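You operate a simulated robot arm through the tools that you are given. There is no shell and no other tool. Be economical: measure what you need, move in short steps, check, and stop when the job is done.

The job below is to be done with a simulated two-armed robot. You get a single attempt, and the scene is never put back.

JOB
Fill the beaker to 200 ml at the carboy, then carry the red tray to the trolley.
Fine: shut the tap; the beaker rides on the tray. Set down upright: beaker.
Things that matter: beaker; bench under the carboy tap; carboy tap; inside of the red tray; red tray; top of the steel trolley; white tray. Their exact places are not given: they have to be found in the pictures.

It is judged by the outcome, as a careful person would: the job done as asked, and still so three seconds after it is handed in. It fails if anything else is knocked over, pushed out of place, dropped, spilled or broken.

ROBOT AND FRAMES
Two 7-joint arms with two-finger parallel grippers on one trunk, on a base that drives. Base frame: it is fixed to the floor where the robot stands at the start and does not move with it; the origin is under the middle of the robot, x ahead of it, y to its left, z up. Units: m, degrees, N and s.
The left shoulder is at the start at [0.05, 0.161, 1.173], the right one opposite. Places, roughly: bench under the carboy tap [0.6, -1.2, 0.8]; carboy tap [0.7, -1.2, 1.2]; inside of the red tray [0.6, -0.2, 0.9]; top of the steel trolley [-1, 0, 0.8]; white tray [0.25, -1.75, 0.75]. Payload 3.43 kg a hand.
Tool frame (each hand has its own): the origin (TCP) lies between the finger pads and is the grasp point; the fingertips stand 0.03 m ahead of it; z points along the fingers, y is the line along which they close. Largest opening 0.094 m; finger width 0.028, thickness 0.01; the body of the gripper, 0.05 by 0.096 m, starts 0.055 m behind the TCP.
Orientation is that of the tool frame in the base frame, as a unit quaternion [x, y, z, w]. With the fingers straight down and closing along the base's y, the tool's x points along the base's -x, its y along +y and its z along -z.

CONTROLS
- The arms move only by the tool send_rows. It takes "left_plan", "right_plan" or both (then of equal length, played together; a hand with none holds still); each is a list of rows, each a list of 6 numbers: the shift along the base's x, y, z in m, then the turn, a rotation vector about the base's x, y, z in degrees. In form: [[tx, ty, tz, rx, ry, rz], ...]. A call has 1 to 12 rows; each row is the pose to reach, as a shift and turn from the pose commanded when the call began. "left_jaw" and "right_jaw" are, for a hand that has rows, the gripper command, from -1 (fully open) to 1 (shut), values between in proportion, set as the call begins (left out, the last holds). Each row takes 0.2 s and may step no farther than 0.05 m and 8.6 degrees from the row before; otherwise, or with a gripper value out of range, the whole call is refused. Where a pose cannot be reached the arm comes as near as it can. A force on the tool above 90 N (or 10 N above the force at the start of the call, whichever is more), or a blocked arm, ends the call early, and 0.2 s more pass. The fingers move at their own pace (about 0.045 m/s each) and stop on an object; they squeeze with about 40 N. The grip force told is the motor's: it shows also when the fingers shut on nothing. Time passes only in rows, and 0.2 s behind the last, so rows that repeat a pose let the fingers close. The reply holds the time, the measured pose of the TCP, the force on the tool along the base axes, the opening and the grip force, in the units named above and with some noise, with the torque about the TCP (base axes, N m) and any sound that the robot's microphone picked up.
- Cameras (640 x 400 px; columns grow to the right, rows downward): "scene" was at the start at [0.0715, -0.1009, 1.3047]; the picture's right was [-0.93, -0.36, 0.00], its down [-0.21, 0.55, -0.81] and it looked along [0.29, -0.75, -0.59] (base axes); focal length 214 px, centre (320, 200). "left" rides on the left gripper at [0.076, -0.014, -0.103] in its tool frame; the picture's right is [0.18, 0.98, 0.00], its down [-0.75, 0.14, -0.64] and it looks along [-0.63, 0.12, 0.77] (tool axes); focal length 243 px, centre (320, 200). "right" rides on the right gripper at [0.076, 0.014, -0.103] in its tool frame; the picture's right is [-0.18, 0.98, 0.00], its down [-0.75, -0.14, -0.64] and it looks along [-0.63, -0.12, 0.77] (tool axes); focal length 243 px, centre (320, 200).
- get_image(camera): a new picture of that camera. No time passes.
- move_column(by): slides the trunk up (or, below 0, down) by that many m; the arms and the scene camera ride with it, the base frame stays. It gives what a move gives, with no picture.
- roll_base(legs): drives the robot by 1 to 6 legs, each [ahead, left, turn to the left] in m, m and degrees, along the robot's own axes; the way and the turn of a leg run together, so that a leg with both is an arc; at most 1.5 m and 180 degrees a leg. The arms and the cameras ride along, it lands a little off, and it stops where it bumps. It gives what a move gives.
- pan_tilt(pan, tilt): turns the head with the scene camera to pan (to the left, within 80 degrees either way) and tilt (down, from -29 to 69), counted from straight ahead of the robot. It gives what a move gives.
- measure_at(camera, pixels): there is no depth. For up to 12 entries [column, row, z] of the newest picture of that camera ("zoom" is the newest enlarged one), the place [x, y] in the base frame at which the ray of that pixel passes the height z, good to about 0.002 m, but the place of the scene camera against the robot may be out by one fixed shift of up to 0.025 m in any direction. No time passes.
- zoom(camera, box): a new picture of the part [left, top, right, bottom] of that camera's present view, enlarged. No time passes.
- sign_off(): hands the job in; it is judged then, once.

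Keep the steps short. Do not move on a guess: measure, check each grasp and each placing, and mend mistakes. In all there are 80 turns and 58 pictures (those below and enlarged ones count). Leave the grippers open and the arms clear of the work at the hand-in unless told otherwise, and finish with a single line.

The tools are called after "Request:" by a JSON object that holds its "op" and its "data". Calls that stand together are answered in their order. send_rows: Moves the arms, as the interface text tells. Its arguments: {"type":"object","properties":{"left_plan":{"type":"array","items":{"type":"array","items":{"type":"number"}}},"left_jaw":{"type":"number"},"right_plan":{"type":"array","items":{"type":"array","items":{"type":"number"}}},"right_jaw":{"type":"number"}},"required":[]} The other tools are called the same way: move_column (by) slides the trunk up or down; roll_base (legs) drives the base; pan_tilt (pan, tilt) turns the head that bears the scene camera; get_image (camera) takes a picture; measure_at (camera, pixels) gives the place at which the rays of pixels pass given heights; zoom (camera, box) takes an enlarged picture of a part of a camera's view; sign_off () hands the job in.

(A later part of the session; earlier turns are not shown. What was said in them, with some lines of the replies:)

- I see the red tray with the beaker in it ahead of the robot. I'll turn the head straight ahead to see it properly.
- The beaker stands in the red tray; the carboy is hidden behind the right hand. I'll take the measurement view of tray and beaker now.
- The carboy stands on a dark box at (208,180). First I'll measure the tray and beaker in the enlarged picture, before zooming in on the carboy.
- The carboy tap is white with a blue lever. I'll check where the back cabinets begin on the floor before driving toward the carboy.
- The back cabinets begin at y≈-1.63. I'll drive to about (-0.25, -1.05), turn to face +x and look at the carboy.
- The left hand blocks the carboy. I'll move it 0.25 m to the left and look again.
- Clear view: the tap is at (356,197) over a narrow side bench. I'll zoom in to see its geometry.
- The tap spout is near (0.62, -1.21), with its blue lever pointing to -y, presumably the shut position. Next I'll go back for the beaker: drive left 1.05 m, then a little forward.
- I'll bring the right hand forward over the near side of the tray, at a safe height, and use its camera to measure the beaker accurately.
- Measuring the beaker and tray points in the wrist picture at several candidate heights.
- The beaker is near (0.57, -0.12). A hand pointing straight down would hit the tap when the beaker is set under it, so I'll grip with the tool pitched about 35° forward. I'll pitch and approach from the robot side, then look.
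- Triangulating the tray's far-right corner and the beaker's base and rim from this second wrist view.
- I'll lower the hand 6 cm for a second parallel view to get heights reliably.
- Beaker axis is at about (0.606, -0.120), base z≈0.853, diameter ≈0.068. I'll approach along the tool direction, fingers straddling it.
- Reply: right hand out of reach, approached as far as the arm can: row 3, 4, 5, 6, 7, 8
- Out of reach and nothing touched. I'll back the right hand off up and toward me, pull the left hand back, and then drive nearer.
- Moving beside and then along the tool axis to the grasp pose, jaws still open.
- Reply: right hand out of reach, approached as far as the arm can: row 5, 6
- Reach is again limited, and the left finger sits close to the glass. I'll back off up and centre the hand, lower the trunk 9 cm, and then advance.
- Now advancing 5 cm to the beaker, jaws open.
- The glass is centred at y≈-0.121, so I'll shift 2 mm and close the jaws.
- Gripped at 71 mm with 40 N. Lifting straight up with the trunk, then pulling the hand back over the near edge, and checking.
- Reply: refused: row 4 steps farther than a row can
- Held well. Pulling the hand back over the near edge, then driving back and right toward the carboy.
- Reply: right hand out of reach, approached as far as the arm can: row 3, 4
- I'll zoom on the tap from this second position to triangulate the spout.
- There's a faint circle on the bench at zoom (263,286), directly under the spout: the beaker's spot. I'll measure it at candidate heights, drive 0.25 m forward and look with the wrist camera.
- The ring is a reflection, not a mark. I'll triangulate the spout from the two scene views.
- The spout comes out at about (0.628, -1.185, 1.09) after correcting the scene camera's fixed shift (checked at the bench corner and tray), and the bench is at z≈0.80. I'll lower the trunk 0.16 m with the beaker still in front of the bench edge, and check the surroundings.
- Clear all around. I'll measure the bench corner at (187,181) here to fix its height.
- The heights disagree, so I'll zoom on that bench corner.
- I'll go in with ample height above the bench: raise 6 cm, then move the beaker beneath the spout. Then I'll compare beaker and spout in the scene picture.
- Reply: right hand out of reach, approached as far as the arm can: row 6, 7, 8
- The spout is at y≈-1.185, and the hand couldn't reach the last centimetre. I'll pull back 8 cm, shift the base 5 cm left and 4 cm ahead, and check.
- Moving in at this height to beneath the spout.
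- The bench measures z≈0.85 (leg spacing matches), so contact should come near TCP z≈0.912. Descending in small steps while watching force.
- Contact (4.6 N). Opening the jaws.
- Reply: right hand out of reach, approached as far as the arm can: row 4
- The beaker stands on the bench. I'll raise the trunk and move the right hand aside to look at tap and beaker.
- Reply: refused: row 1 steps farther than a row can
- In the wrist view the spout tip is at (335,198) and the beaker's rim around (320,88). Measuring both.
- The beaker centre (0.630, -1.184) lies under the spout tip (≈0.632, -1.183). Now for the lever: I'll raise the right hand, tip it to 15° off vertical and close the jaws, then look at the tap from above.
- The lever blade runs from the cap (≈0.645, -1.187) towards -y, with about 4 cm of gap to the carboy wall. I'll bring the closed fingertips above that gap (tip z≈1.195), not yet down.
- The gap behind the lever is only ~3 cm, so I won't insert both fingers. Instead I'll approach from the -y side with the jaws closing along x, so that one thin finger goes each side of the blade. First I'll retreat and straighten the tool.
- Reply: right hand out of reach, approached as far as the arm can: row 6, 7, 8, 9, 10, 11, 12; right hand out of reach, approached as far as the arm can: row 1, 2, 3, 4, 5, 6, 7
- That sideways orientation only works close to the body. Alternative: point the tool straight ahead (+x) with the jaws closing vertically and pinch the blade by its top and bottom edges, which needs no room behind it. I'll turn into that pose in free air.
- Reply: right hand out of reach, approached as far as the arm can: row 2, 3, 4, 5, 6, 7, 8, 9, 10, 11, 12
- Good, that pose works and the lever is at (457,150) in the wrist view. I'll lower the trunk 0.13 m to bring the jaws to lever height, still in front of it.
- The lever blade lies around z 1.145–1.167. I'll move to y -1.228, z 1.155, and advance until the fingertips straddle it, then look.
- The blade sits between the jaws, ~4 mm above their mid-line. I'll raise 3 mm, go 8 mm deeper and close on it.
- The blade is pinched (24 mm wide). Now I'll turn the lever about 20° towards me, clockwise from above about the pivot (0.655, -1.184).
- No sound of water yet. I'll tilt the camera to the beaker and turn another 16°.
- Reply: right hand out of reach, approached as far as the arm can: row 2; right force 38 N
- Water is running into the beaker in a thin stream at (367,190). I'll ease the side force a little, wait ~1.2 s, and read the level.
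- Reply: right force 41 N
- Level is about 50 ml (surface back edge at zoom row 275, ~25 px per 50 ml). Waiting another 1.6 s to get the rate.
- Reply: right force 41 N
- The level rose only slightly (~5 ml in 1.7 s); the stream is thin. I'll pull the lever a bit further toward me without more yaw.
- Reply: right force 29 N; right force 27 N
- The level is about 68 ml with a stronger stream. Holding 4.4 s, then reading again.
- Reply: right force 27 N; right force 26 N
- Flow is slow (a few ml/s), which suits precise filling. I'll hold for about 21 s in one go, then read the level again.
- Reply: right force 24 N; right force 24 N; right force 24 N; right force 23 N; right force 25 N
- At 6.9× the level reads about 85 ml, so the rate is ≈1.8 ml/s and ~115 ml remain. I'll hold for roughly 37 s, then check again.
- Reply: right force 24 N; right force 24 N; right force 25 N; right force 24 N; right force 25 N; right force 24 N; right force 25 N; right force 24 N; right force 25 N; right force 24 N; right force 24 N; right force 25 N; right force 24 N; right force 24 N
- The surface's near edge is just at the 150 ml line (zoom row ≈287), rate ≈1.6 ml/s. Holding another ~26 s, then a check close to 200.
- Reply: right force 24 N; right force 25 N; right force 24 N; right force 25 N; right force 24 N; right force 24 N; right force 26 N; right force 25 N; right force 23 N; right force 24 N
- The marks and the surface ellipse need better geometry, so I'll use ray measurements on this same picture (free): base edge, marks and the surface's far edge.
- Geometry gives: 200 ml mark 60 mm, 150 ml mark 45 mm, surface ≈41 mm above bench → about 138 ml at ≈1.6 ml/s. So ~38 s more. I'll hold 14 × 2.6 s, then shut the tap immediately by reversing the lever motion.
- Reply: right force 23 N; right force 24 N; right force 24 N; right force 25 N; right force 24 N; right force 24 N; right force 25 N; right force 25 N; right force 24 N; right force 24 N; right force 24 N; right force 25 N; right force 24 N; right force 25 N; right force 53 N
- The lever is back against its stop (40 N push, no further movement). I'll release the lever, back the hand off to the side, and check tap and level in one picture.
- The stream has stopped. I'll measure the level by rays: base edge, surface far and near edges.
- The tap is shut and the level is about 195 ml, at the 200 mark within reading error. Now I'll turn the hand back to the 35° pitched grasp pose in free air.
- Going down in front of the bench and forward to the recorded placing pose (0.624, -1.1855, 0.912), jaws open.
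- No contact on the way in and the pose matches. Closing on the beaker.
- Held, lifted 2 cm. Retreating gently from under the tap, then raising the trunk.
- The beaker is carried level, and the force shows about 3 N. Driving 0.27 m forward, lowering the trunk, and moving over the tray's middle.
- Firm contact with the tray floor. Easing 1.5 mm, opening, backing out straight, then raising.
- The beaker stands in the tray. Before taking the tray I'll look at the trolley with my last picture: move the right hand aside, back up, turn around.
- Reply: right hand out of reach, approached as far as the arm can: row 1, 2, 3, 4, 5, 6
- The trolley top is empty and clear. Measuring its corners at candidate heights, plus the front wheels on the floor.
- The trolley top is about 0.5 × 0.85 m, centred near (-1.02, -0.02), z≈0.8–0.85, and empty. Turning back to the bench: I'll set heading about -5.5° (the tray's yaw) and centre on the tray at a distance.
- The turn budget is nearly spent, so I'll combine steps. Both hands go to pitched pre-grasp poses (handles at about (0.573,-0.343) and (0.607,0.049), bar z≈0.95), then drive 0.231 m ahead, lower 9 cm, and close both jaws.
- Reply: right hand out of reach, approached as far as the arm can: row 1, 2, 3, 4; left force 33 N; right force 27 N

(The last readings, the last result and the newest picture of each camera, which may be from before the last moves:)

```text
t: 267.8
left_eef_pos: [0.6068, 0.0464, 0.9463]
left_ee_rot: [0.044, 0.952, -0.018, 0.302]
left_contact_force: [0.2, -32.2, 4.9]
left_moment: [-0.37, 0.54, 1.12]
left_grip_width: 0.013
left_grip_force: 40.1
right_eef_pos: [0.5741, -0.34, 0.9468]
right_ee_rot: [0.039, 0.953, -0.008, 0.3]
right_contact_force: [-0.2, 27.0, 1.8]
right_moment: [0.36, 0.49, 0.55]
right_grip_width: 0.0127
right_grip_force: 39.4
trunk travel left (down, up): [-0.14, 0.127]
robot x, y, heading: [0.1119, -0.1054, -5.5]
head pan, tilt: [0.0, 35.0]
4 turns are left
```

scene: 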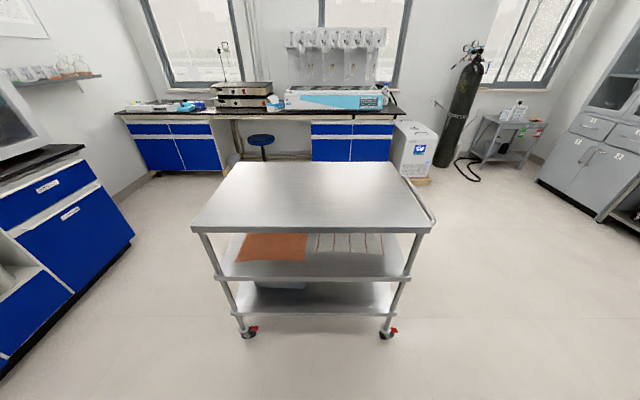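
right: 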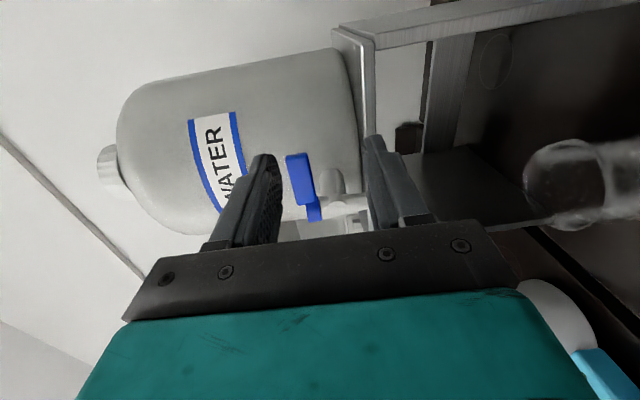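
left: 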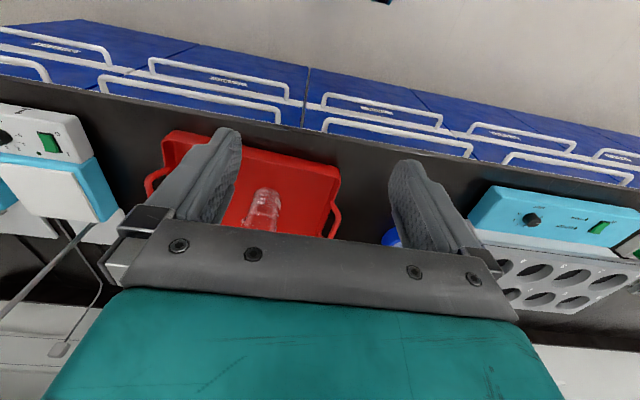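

Both handle bars are gripped (13 mm each). I'll relieve the sideways tension by 3 mm per hand, lift 12 cm, back off, turn around and move over the trolley top.

Request:
{"op": "send_rows", "data": {"left_plan": [[0, -0.0015, 0, 0, 0, 0], [0, -0.003, 0, 0, 0, 0], [0, -0.003, 0, 0, 0, 0]], "right_plan": [[0, 0.0015, 0, 0, 0, 0], [0, 0.003, 0, 0, 0, 0], [0, 0.003, 0, 0, 0, 0]]}}

Request:
{"op": "move_column", "data": {"by": 0.12}}

Request:
{"op": "roll_base", "data": {"legs": [[-0.45, 0, 0]]}}

Request:
{"op": "roll_base", "data": {"legs": [[0, 0, 90], [0, 0, 90]]}}

Request:
{"op": "roll_base", "data": {"legs": [[0.15, 0, 4]]}}

```text
t: 268.6
left_eef_pos: [0.6067, 0.0457, 0.9464]
left_ee_rot: [0.041, 0.952, -0.014, 0.303]
left_contact_force: [0.7, -20.0, 6.5]
left_moment: [-0.24, 0.57, 0.98]
left_grip_width: 0.0127
left_grip_force: 40.1
right_eef_pos: [0.5728, -0.3393, 0.9462]
right_ee_rot: [0.041, 0.953, -0.011, 0.3]
right_contact_force: [-5.1, 17.5, 0.2]
right_moment: [0.22, -0.05, 1.33]
right_grip_width: 0.0122
right_grip_force: 39.6
trunk travel left (down, up): [-0.14, 0.127]
robot x, y, heading: [0.1127, -0.1055, -5.3]
head pan, tilt: [0.0, 35.0]
```

```text
t: 270.1
left_eef_pos: [0.6071, 0.0472, 1.0649]
left_ee_rot: [0.041, 0.953, -0.014, 0.3]
left_contact_force: [4.1, -16.6, -3.2]
left_moment: [-0.24, -0.14, 1.25]
left_grip_width: 0.0129
left_grip_force: 39.9
right_eef_pos: [0.5745, -0.3399, 1.065]
right_ee_rot: [0.041, 0.954, -0.012, 0.298]
right_contact_force: [-5.0, 16.9, -3.0]
right_moment: [0.28, 0.16, 1.28]
right_grip_width: 0.0126
right_grip_force: 40.1
trunk travel left (down, up): [-0.26, 0.007]
robot x, y, heading: [0.1168, -0.1068, -5.3]
head pan, tilt: [0.0, 35.0]
```

```text
t: 272.7
left_eef_pos: [0.1653, 0.0881, 1.0653]
left_ee_rot: [0.04, 0.953, -0.013, 0.301]
left_contact_force: [5.2, -16.3, -3.1]
left_moment: [-0.26, -0.06, 1.18]
left_grip_width: 0.0124
left_grip_force: 40.1
right_eef_pos: [0.1327, -0.2991, 1.0664]
right_ee_rot: [0.039, 0.954, -0.01, 0.298]
right_contact_force: [-5.5, 16.4, -2.4]
right_moment: [0.26, 0.1, 1.29]
right_grip_width: 0.0124
right_grip_force: 39.9
trunk travel left (down, up): [-0.26, 0.007]
robot x, y, heading: [-0.3256, -0.0675, -4.9]
head pan, tilt: [0.0, 35.0]
```

```text
t: 280.8
left_eef_pos: [-0.8194, -0.2237, 1.0646]
left_ee_rot: [0.952, -0.041, -0.302, -0.014]
left_contact_force: [-5.8, 2.5, -3.4]
left_moment: [0.07, 0.18, 1.14]
left_grip_width: 0.0124
left_grip_force: 39.9
right_eef_pos: [-0.7879, 0.1625, 1.0643]
right_ee_rot: [0.954, -0.039, -0.297, -0.012]
right_contact_force: [5.6, -2.6, -2.1]
right_moment: [-0.06, -0.16, 0.97]
right_grip_width: 0.0121
right_grip_force: 40.1
trunk travel left (down, up): [-0.26, 0.007]
robot x, y, heading: [-0.3269, -0.0696, 174.9]
head pan, tilt: [0.0, 35.0]
```

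```text
t: 282.1
left_eef_pos: [-0.923, -0.2438, 1.0656]
left_ee_rot: [0.953, -0.011, -0.302, -0.005]
left_contact_force: [-0.7, 0.3, -3.4]
left_moment: [0.0, -0.21, 0.37]
left_grip_width: 0.012
left_grip_force: 39.5
right_eef_pos: [-0.9113, 0.143, 1.0654]
right_ee_rot: [0.954, -0.011, -0.299, -0.002]
right_contact_force: [2.1, -0.1, -3.3]
right_moment: [-0.01, 0.19, 0.2]
right_grip_width: 0.0123
right_grip_force: 39.7
trunk travel left (down, up): [-0.26, 0.007]
robot x, y, heading: [-0.4375, -0.0619, 178.2]
head pan, tilt: [0.0, 35.0]
stopped in leg 1: the robot was blocked; the commanded pose is now the measured one
3 turns are left
```

The base touched the trolley and stopped; the tray (x -0.79 to -1.04) is over the top (near edge ≈ -0.765, z≈0.845). I'll lower with the trunk in small steps, watching the forces.

Request:
{"op": "move_column", "data": {"by": -0.1}}

Request:
{"op": "move_column", "data": {"by": -0.012}}

Request:
{"op": "move_column", "data": {"by": -0.005}}

Request:
{"op": "move_column", "data": {"by": -0.004}}

Request:
{"op": "move_column", "data": {"by": -0.004}}

```text
t: 283.4
left_eef_pos: [-0.9242, -0.2442, 0.9662]
left_ee_rot: [0.953, -0.012, -0.303, -0.005]
left_contact_force: [-2.1, 0.8, -2.9]
left_moment: [0.02, -0.02, 0.45]
left_grip_width: 0.0124
left_grip_force: 40.4
right_eef_pos: [-0.9125, 0.1433, 0.9657]
right_ee_rot: [0.954, -0.012, -0.298, -0.002]
right_contact_force: [2.6, -0.7, -2.9]
right_moment: [-0.04, -0.04, 0.41]
right_grip_width: 0.0122
right_grip_force: 40.0
trunk travel left (down, up): [-0.16, 0.107]
robot x, y, heading: [-0.4421, -0.06, 178.1]
head pan, tilt: [0.0, 35.0]
```

```text
t: 284.0
left_eef_pos: [-0.9242, -0.2445, 0.9544]
left_ee_rot: [0.953, -0.011, -0.302, -0.004]
left_contact_force: [-2.9, 1.5, -2.9]
left_moment: [0.02, 0.13, 0.52]
left_grip_width: 0.0123
left_grip_force: 39.9
right_eef_pos: [-0.9124, 0.1428, 0.9541]
right_ee_rot: [0.954, -0.012, -0.299, -0.002]
right_contact_force: [3.0, 0.0, -2.4]
right_moment: [-0.02, -0.14, 0.41]
right_grip_width: 0.0122
right_grip_force: 39.8
trunk travel left (down, up): [-0.148, 0.119]
robot x, y, heading: [-0.4378, -0.0629, 178.4]
head pan, tilt: [0.0, 35.0]
```

```text
t: 284.6
left_eef_pos: [-0.925, -0.2437, 0.9487]
left_ee_rot: [0.953, -0.012, -0.302, -0.004]
left_contact_force: [-2.2, 0.3, -2.0]
left_moment: [0.03, 0.15, 0.5]
left_grip_width: 0.0123
left_grip_force: 40.1
right_eef_pos: [-0.9118, 0.1417, 0.9485]
right_ee_rot: [0.954, -0.01, -0.298, -0.001]
right_contact_force: [2.3, -1.5, -2.6]
right_moment: [-0.02, -0.22, 0.36]
right_grip_width: 0.0122
right_grip_force: 40.1
trunk travel left (down, up): [-0.143, 0.124]
robot x, y, heading: [-0.4401, -0.0623, 178.2]
head pan, tilt: [0.0, 35.0]
```

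```text
t: 285.1
left_eef_pos: [-0.9245, -0.2441, 0.9471]
left_ee_rot: [0.953, -0.011, -0.304, -0.005]
left_contact_force: [-5.0, 0.4, 7.7]
left_moment: [-0.02, -1.14, 0.46]
left_grip_width: 0.0123
left_grip_force: 40.1
right_eef_pos: [-0.9117, 0.1433, 0.947]
right_ee_rot: [0.954, -0.011, -0.301, -0.002]
right_contact_force: [1.3, -0.2, 8.7]
right_moment: [-0.03, -1.29, 0.38]
right_grip_width: 0.0126
right_grip_force: 39.7
trunk travel left (down, up): [-0.139, 0.128]
robot x, y, heading: [-0.4388, -0.0596, 178.3]
head pan, tilt: [0.0, 35.0]
```

```text
t: 285.6
left_eef_pos: [-0.9245, -0.2438, 0.9459]
left_ee_rot: [0.951, -0.011, -0.309, -0.005]
left_contact_force: [-7.7, 0.3, 25.8]
left_moment: [-0.01, -0.39, 0.48]
left_grip_width: 0.0126
left_grip_force: 40.4
right_eef_pos: [-0.9117, 0.1429, 0.9464]
right_ee_rot: [0.952, -0.012, -0.306, 0.0]
right_contact_force: [-3.3, -0.5, 29.4]
right_moment: [0.01, -0.63, 0.44]
right_grip_width: 0.0124
right_grip_force: 40.4
trunk travel left (down, up): [-0.135, 0.132]
robot x, y, heading: [-0.4388, -0.0573, 178.5]
head pan, tilt: [0.0, 35.0]
2 turns are left
```

The tray rests on the trolley (pressing ~27 N per hand). I'll relieve 5 mm, open both jaws, rise straight up, and back away.

Request:
{"op": "move_column", "data": {"by": 0.005}}

Request:
{"op": "send_rows", "data": {"left_plan": [[0, 0, 0, 0, 0, 0], [0, 0, 0, 0, 0, 0], [0, 0, 0, 0, 0, 0], [0, 0, 0, 0, 0, 0], [0, 0, 0, 0, 0, 0], [0, 0, 0, 0, 0, 0], [0, 0, 0, 0, 0, 0]], "right_plan": [[0, 0, 0, 0, 0, 0], [0, 0, 0, 0, 0, 0], [0, 0, 0, 0, 0, 0], [0, 0, 0, 0, 0, 0], [0, 0, 0, 0, 0, 0], [0, 0, 0, 0, 0, 0], [0, 0, 0, 0, 0, 0]], "left_jaw": -1, "right_jaw": -1}}

Request:
{"op": "move_column", "data": {"by": 0.12}}

Request:
{"op": "roll_base", "data": {"legs": [[-0.35, 0, 0]]}}

```text
t: 286.2
left_eef_pos: [-0.923, -0.2436, 0.946]
left_ee_rot: [0.953, -0.011, -0.304, -0.004]
left_contact_force: [-6.8, 1.7, 12.0]
left_moment: [0.04, 1.03, 0.57]
left_grip_width: 0.0122
left_grip_force: 40.2
right_eef_pos: [-0.911, 0.1428, 0.9458]
right_ee_rot: [0.954, -0.012, -0.3, -0.002]
right_contact_force: [-3.8, -1.8, 14.7]
right_moment: [-0.06, 1.02, 0.36]
right_grip_width: 0.0126
right_grip_force: 39.9
trunk travel left (down, up): [-0.14, 0.127]
robot x, y, heading: [-0.4422, -0.0572, 178.5]
head pan, tilt: [0.0, 35.0]
```

```text
t: 287.8
left_eef_pos: [-0.9241, -0.2433, 0.9458]
left_ee_rot: [0.953, -0.012, -0.302, -0.004]
left_contact_force: [-0.8, 0.3, -0.7]
left_moment: [0.0, 0.0, 0.02]
left_grip_width: 0.0938
left_grip_force: 0.0
right_eef_pos: [-0.9113, 0.145, 0.9458]
right_ee_rot: [0.954, -0.013, -0.299, -0.003]
right_contact_force: [0.4, -0.5, 0.1]
right_moment: [-0.04, 0.0, -0.02]
right_grip_width: 0.094
right_grip_force: 0.1
trunk travel left (down, up): [-0.14, 0.127]
robot x, y, heading: [-0.4417, -0.0589, 178.6]
head pan, tilt: [0.0, 35.0]
```

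```text
t: 289.3
left_eef_pos: [-0.9245, -0.2446, 1.0659]
left_ee_rot: [0.953, -0.011, -0.302, -0.004]
left_contact_force: [0.3, 0.7, -1.1]
left_moment: [-0.01, -0.01, -0.02]
left_grip_width: 0.0942
left_grip_force: 0.1
right_eef_pos: [-0.9123, 0.1432, 1.0647]
right_ee_rot: [0.954, -0.012, -0.298, -0.002]
right_contact_force: [0.4, -0.9, 0.0]
right_moment: [0.02, -0.02, 0.0]
right_grip_width: 0.094
right_grip_force: 0.0
trunk travel left (down, up): [-0.26, 0.007]
robot x, y, heading: [-0.4422, -0.0591, 178.6]
head pan, tilt: [0.0, 35.0]
```

```text
t: 291.5
left_eef_pos: [-0.5761, -0.2552, 1.0655]
left_ee_rot: [0.953, -0.012, -0.302, -0.005]
left_contact_force: [-0.2, 0.7, 0.0]
left_moment: [0.02, 0.01, -0.03]
left_grip_width: 0.0941
left_grip_force: 0.1
right_eef_pos: [-0.5665, 0.1324, 1.0657]
right_ee_rot: [0.954, -0.012, -0.299, -0.002]
right_contact_force: [-0.5, 0.5, 0.4]
right_moment: [-0.02, 0.04, 0.03]
right_grip_width: 0.0938
right_grip_force: 0.1
trunk travel left (down, up): [-0.26, 0.007]
robot x, y, heading: [-0.0923, -0.0734, 178.1]
head pan, tilt: [0.0, 35.0]
1 turns are left
```

Both hands came away free of load, the jaws are open and the robot is clear, so I'm handing the job in.

Request:
{"op": "sign_off", "data": {}}

```text
The job is handed in.
```

The beaker is filled to about 195 ml by my reading (target 200 ml), the tap is shut, and the beaker rode on the red tray, now on the trolley. The base bumped the trolley on approach, and with no pictures left I confirmed the set-down only by force readings.
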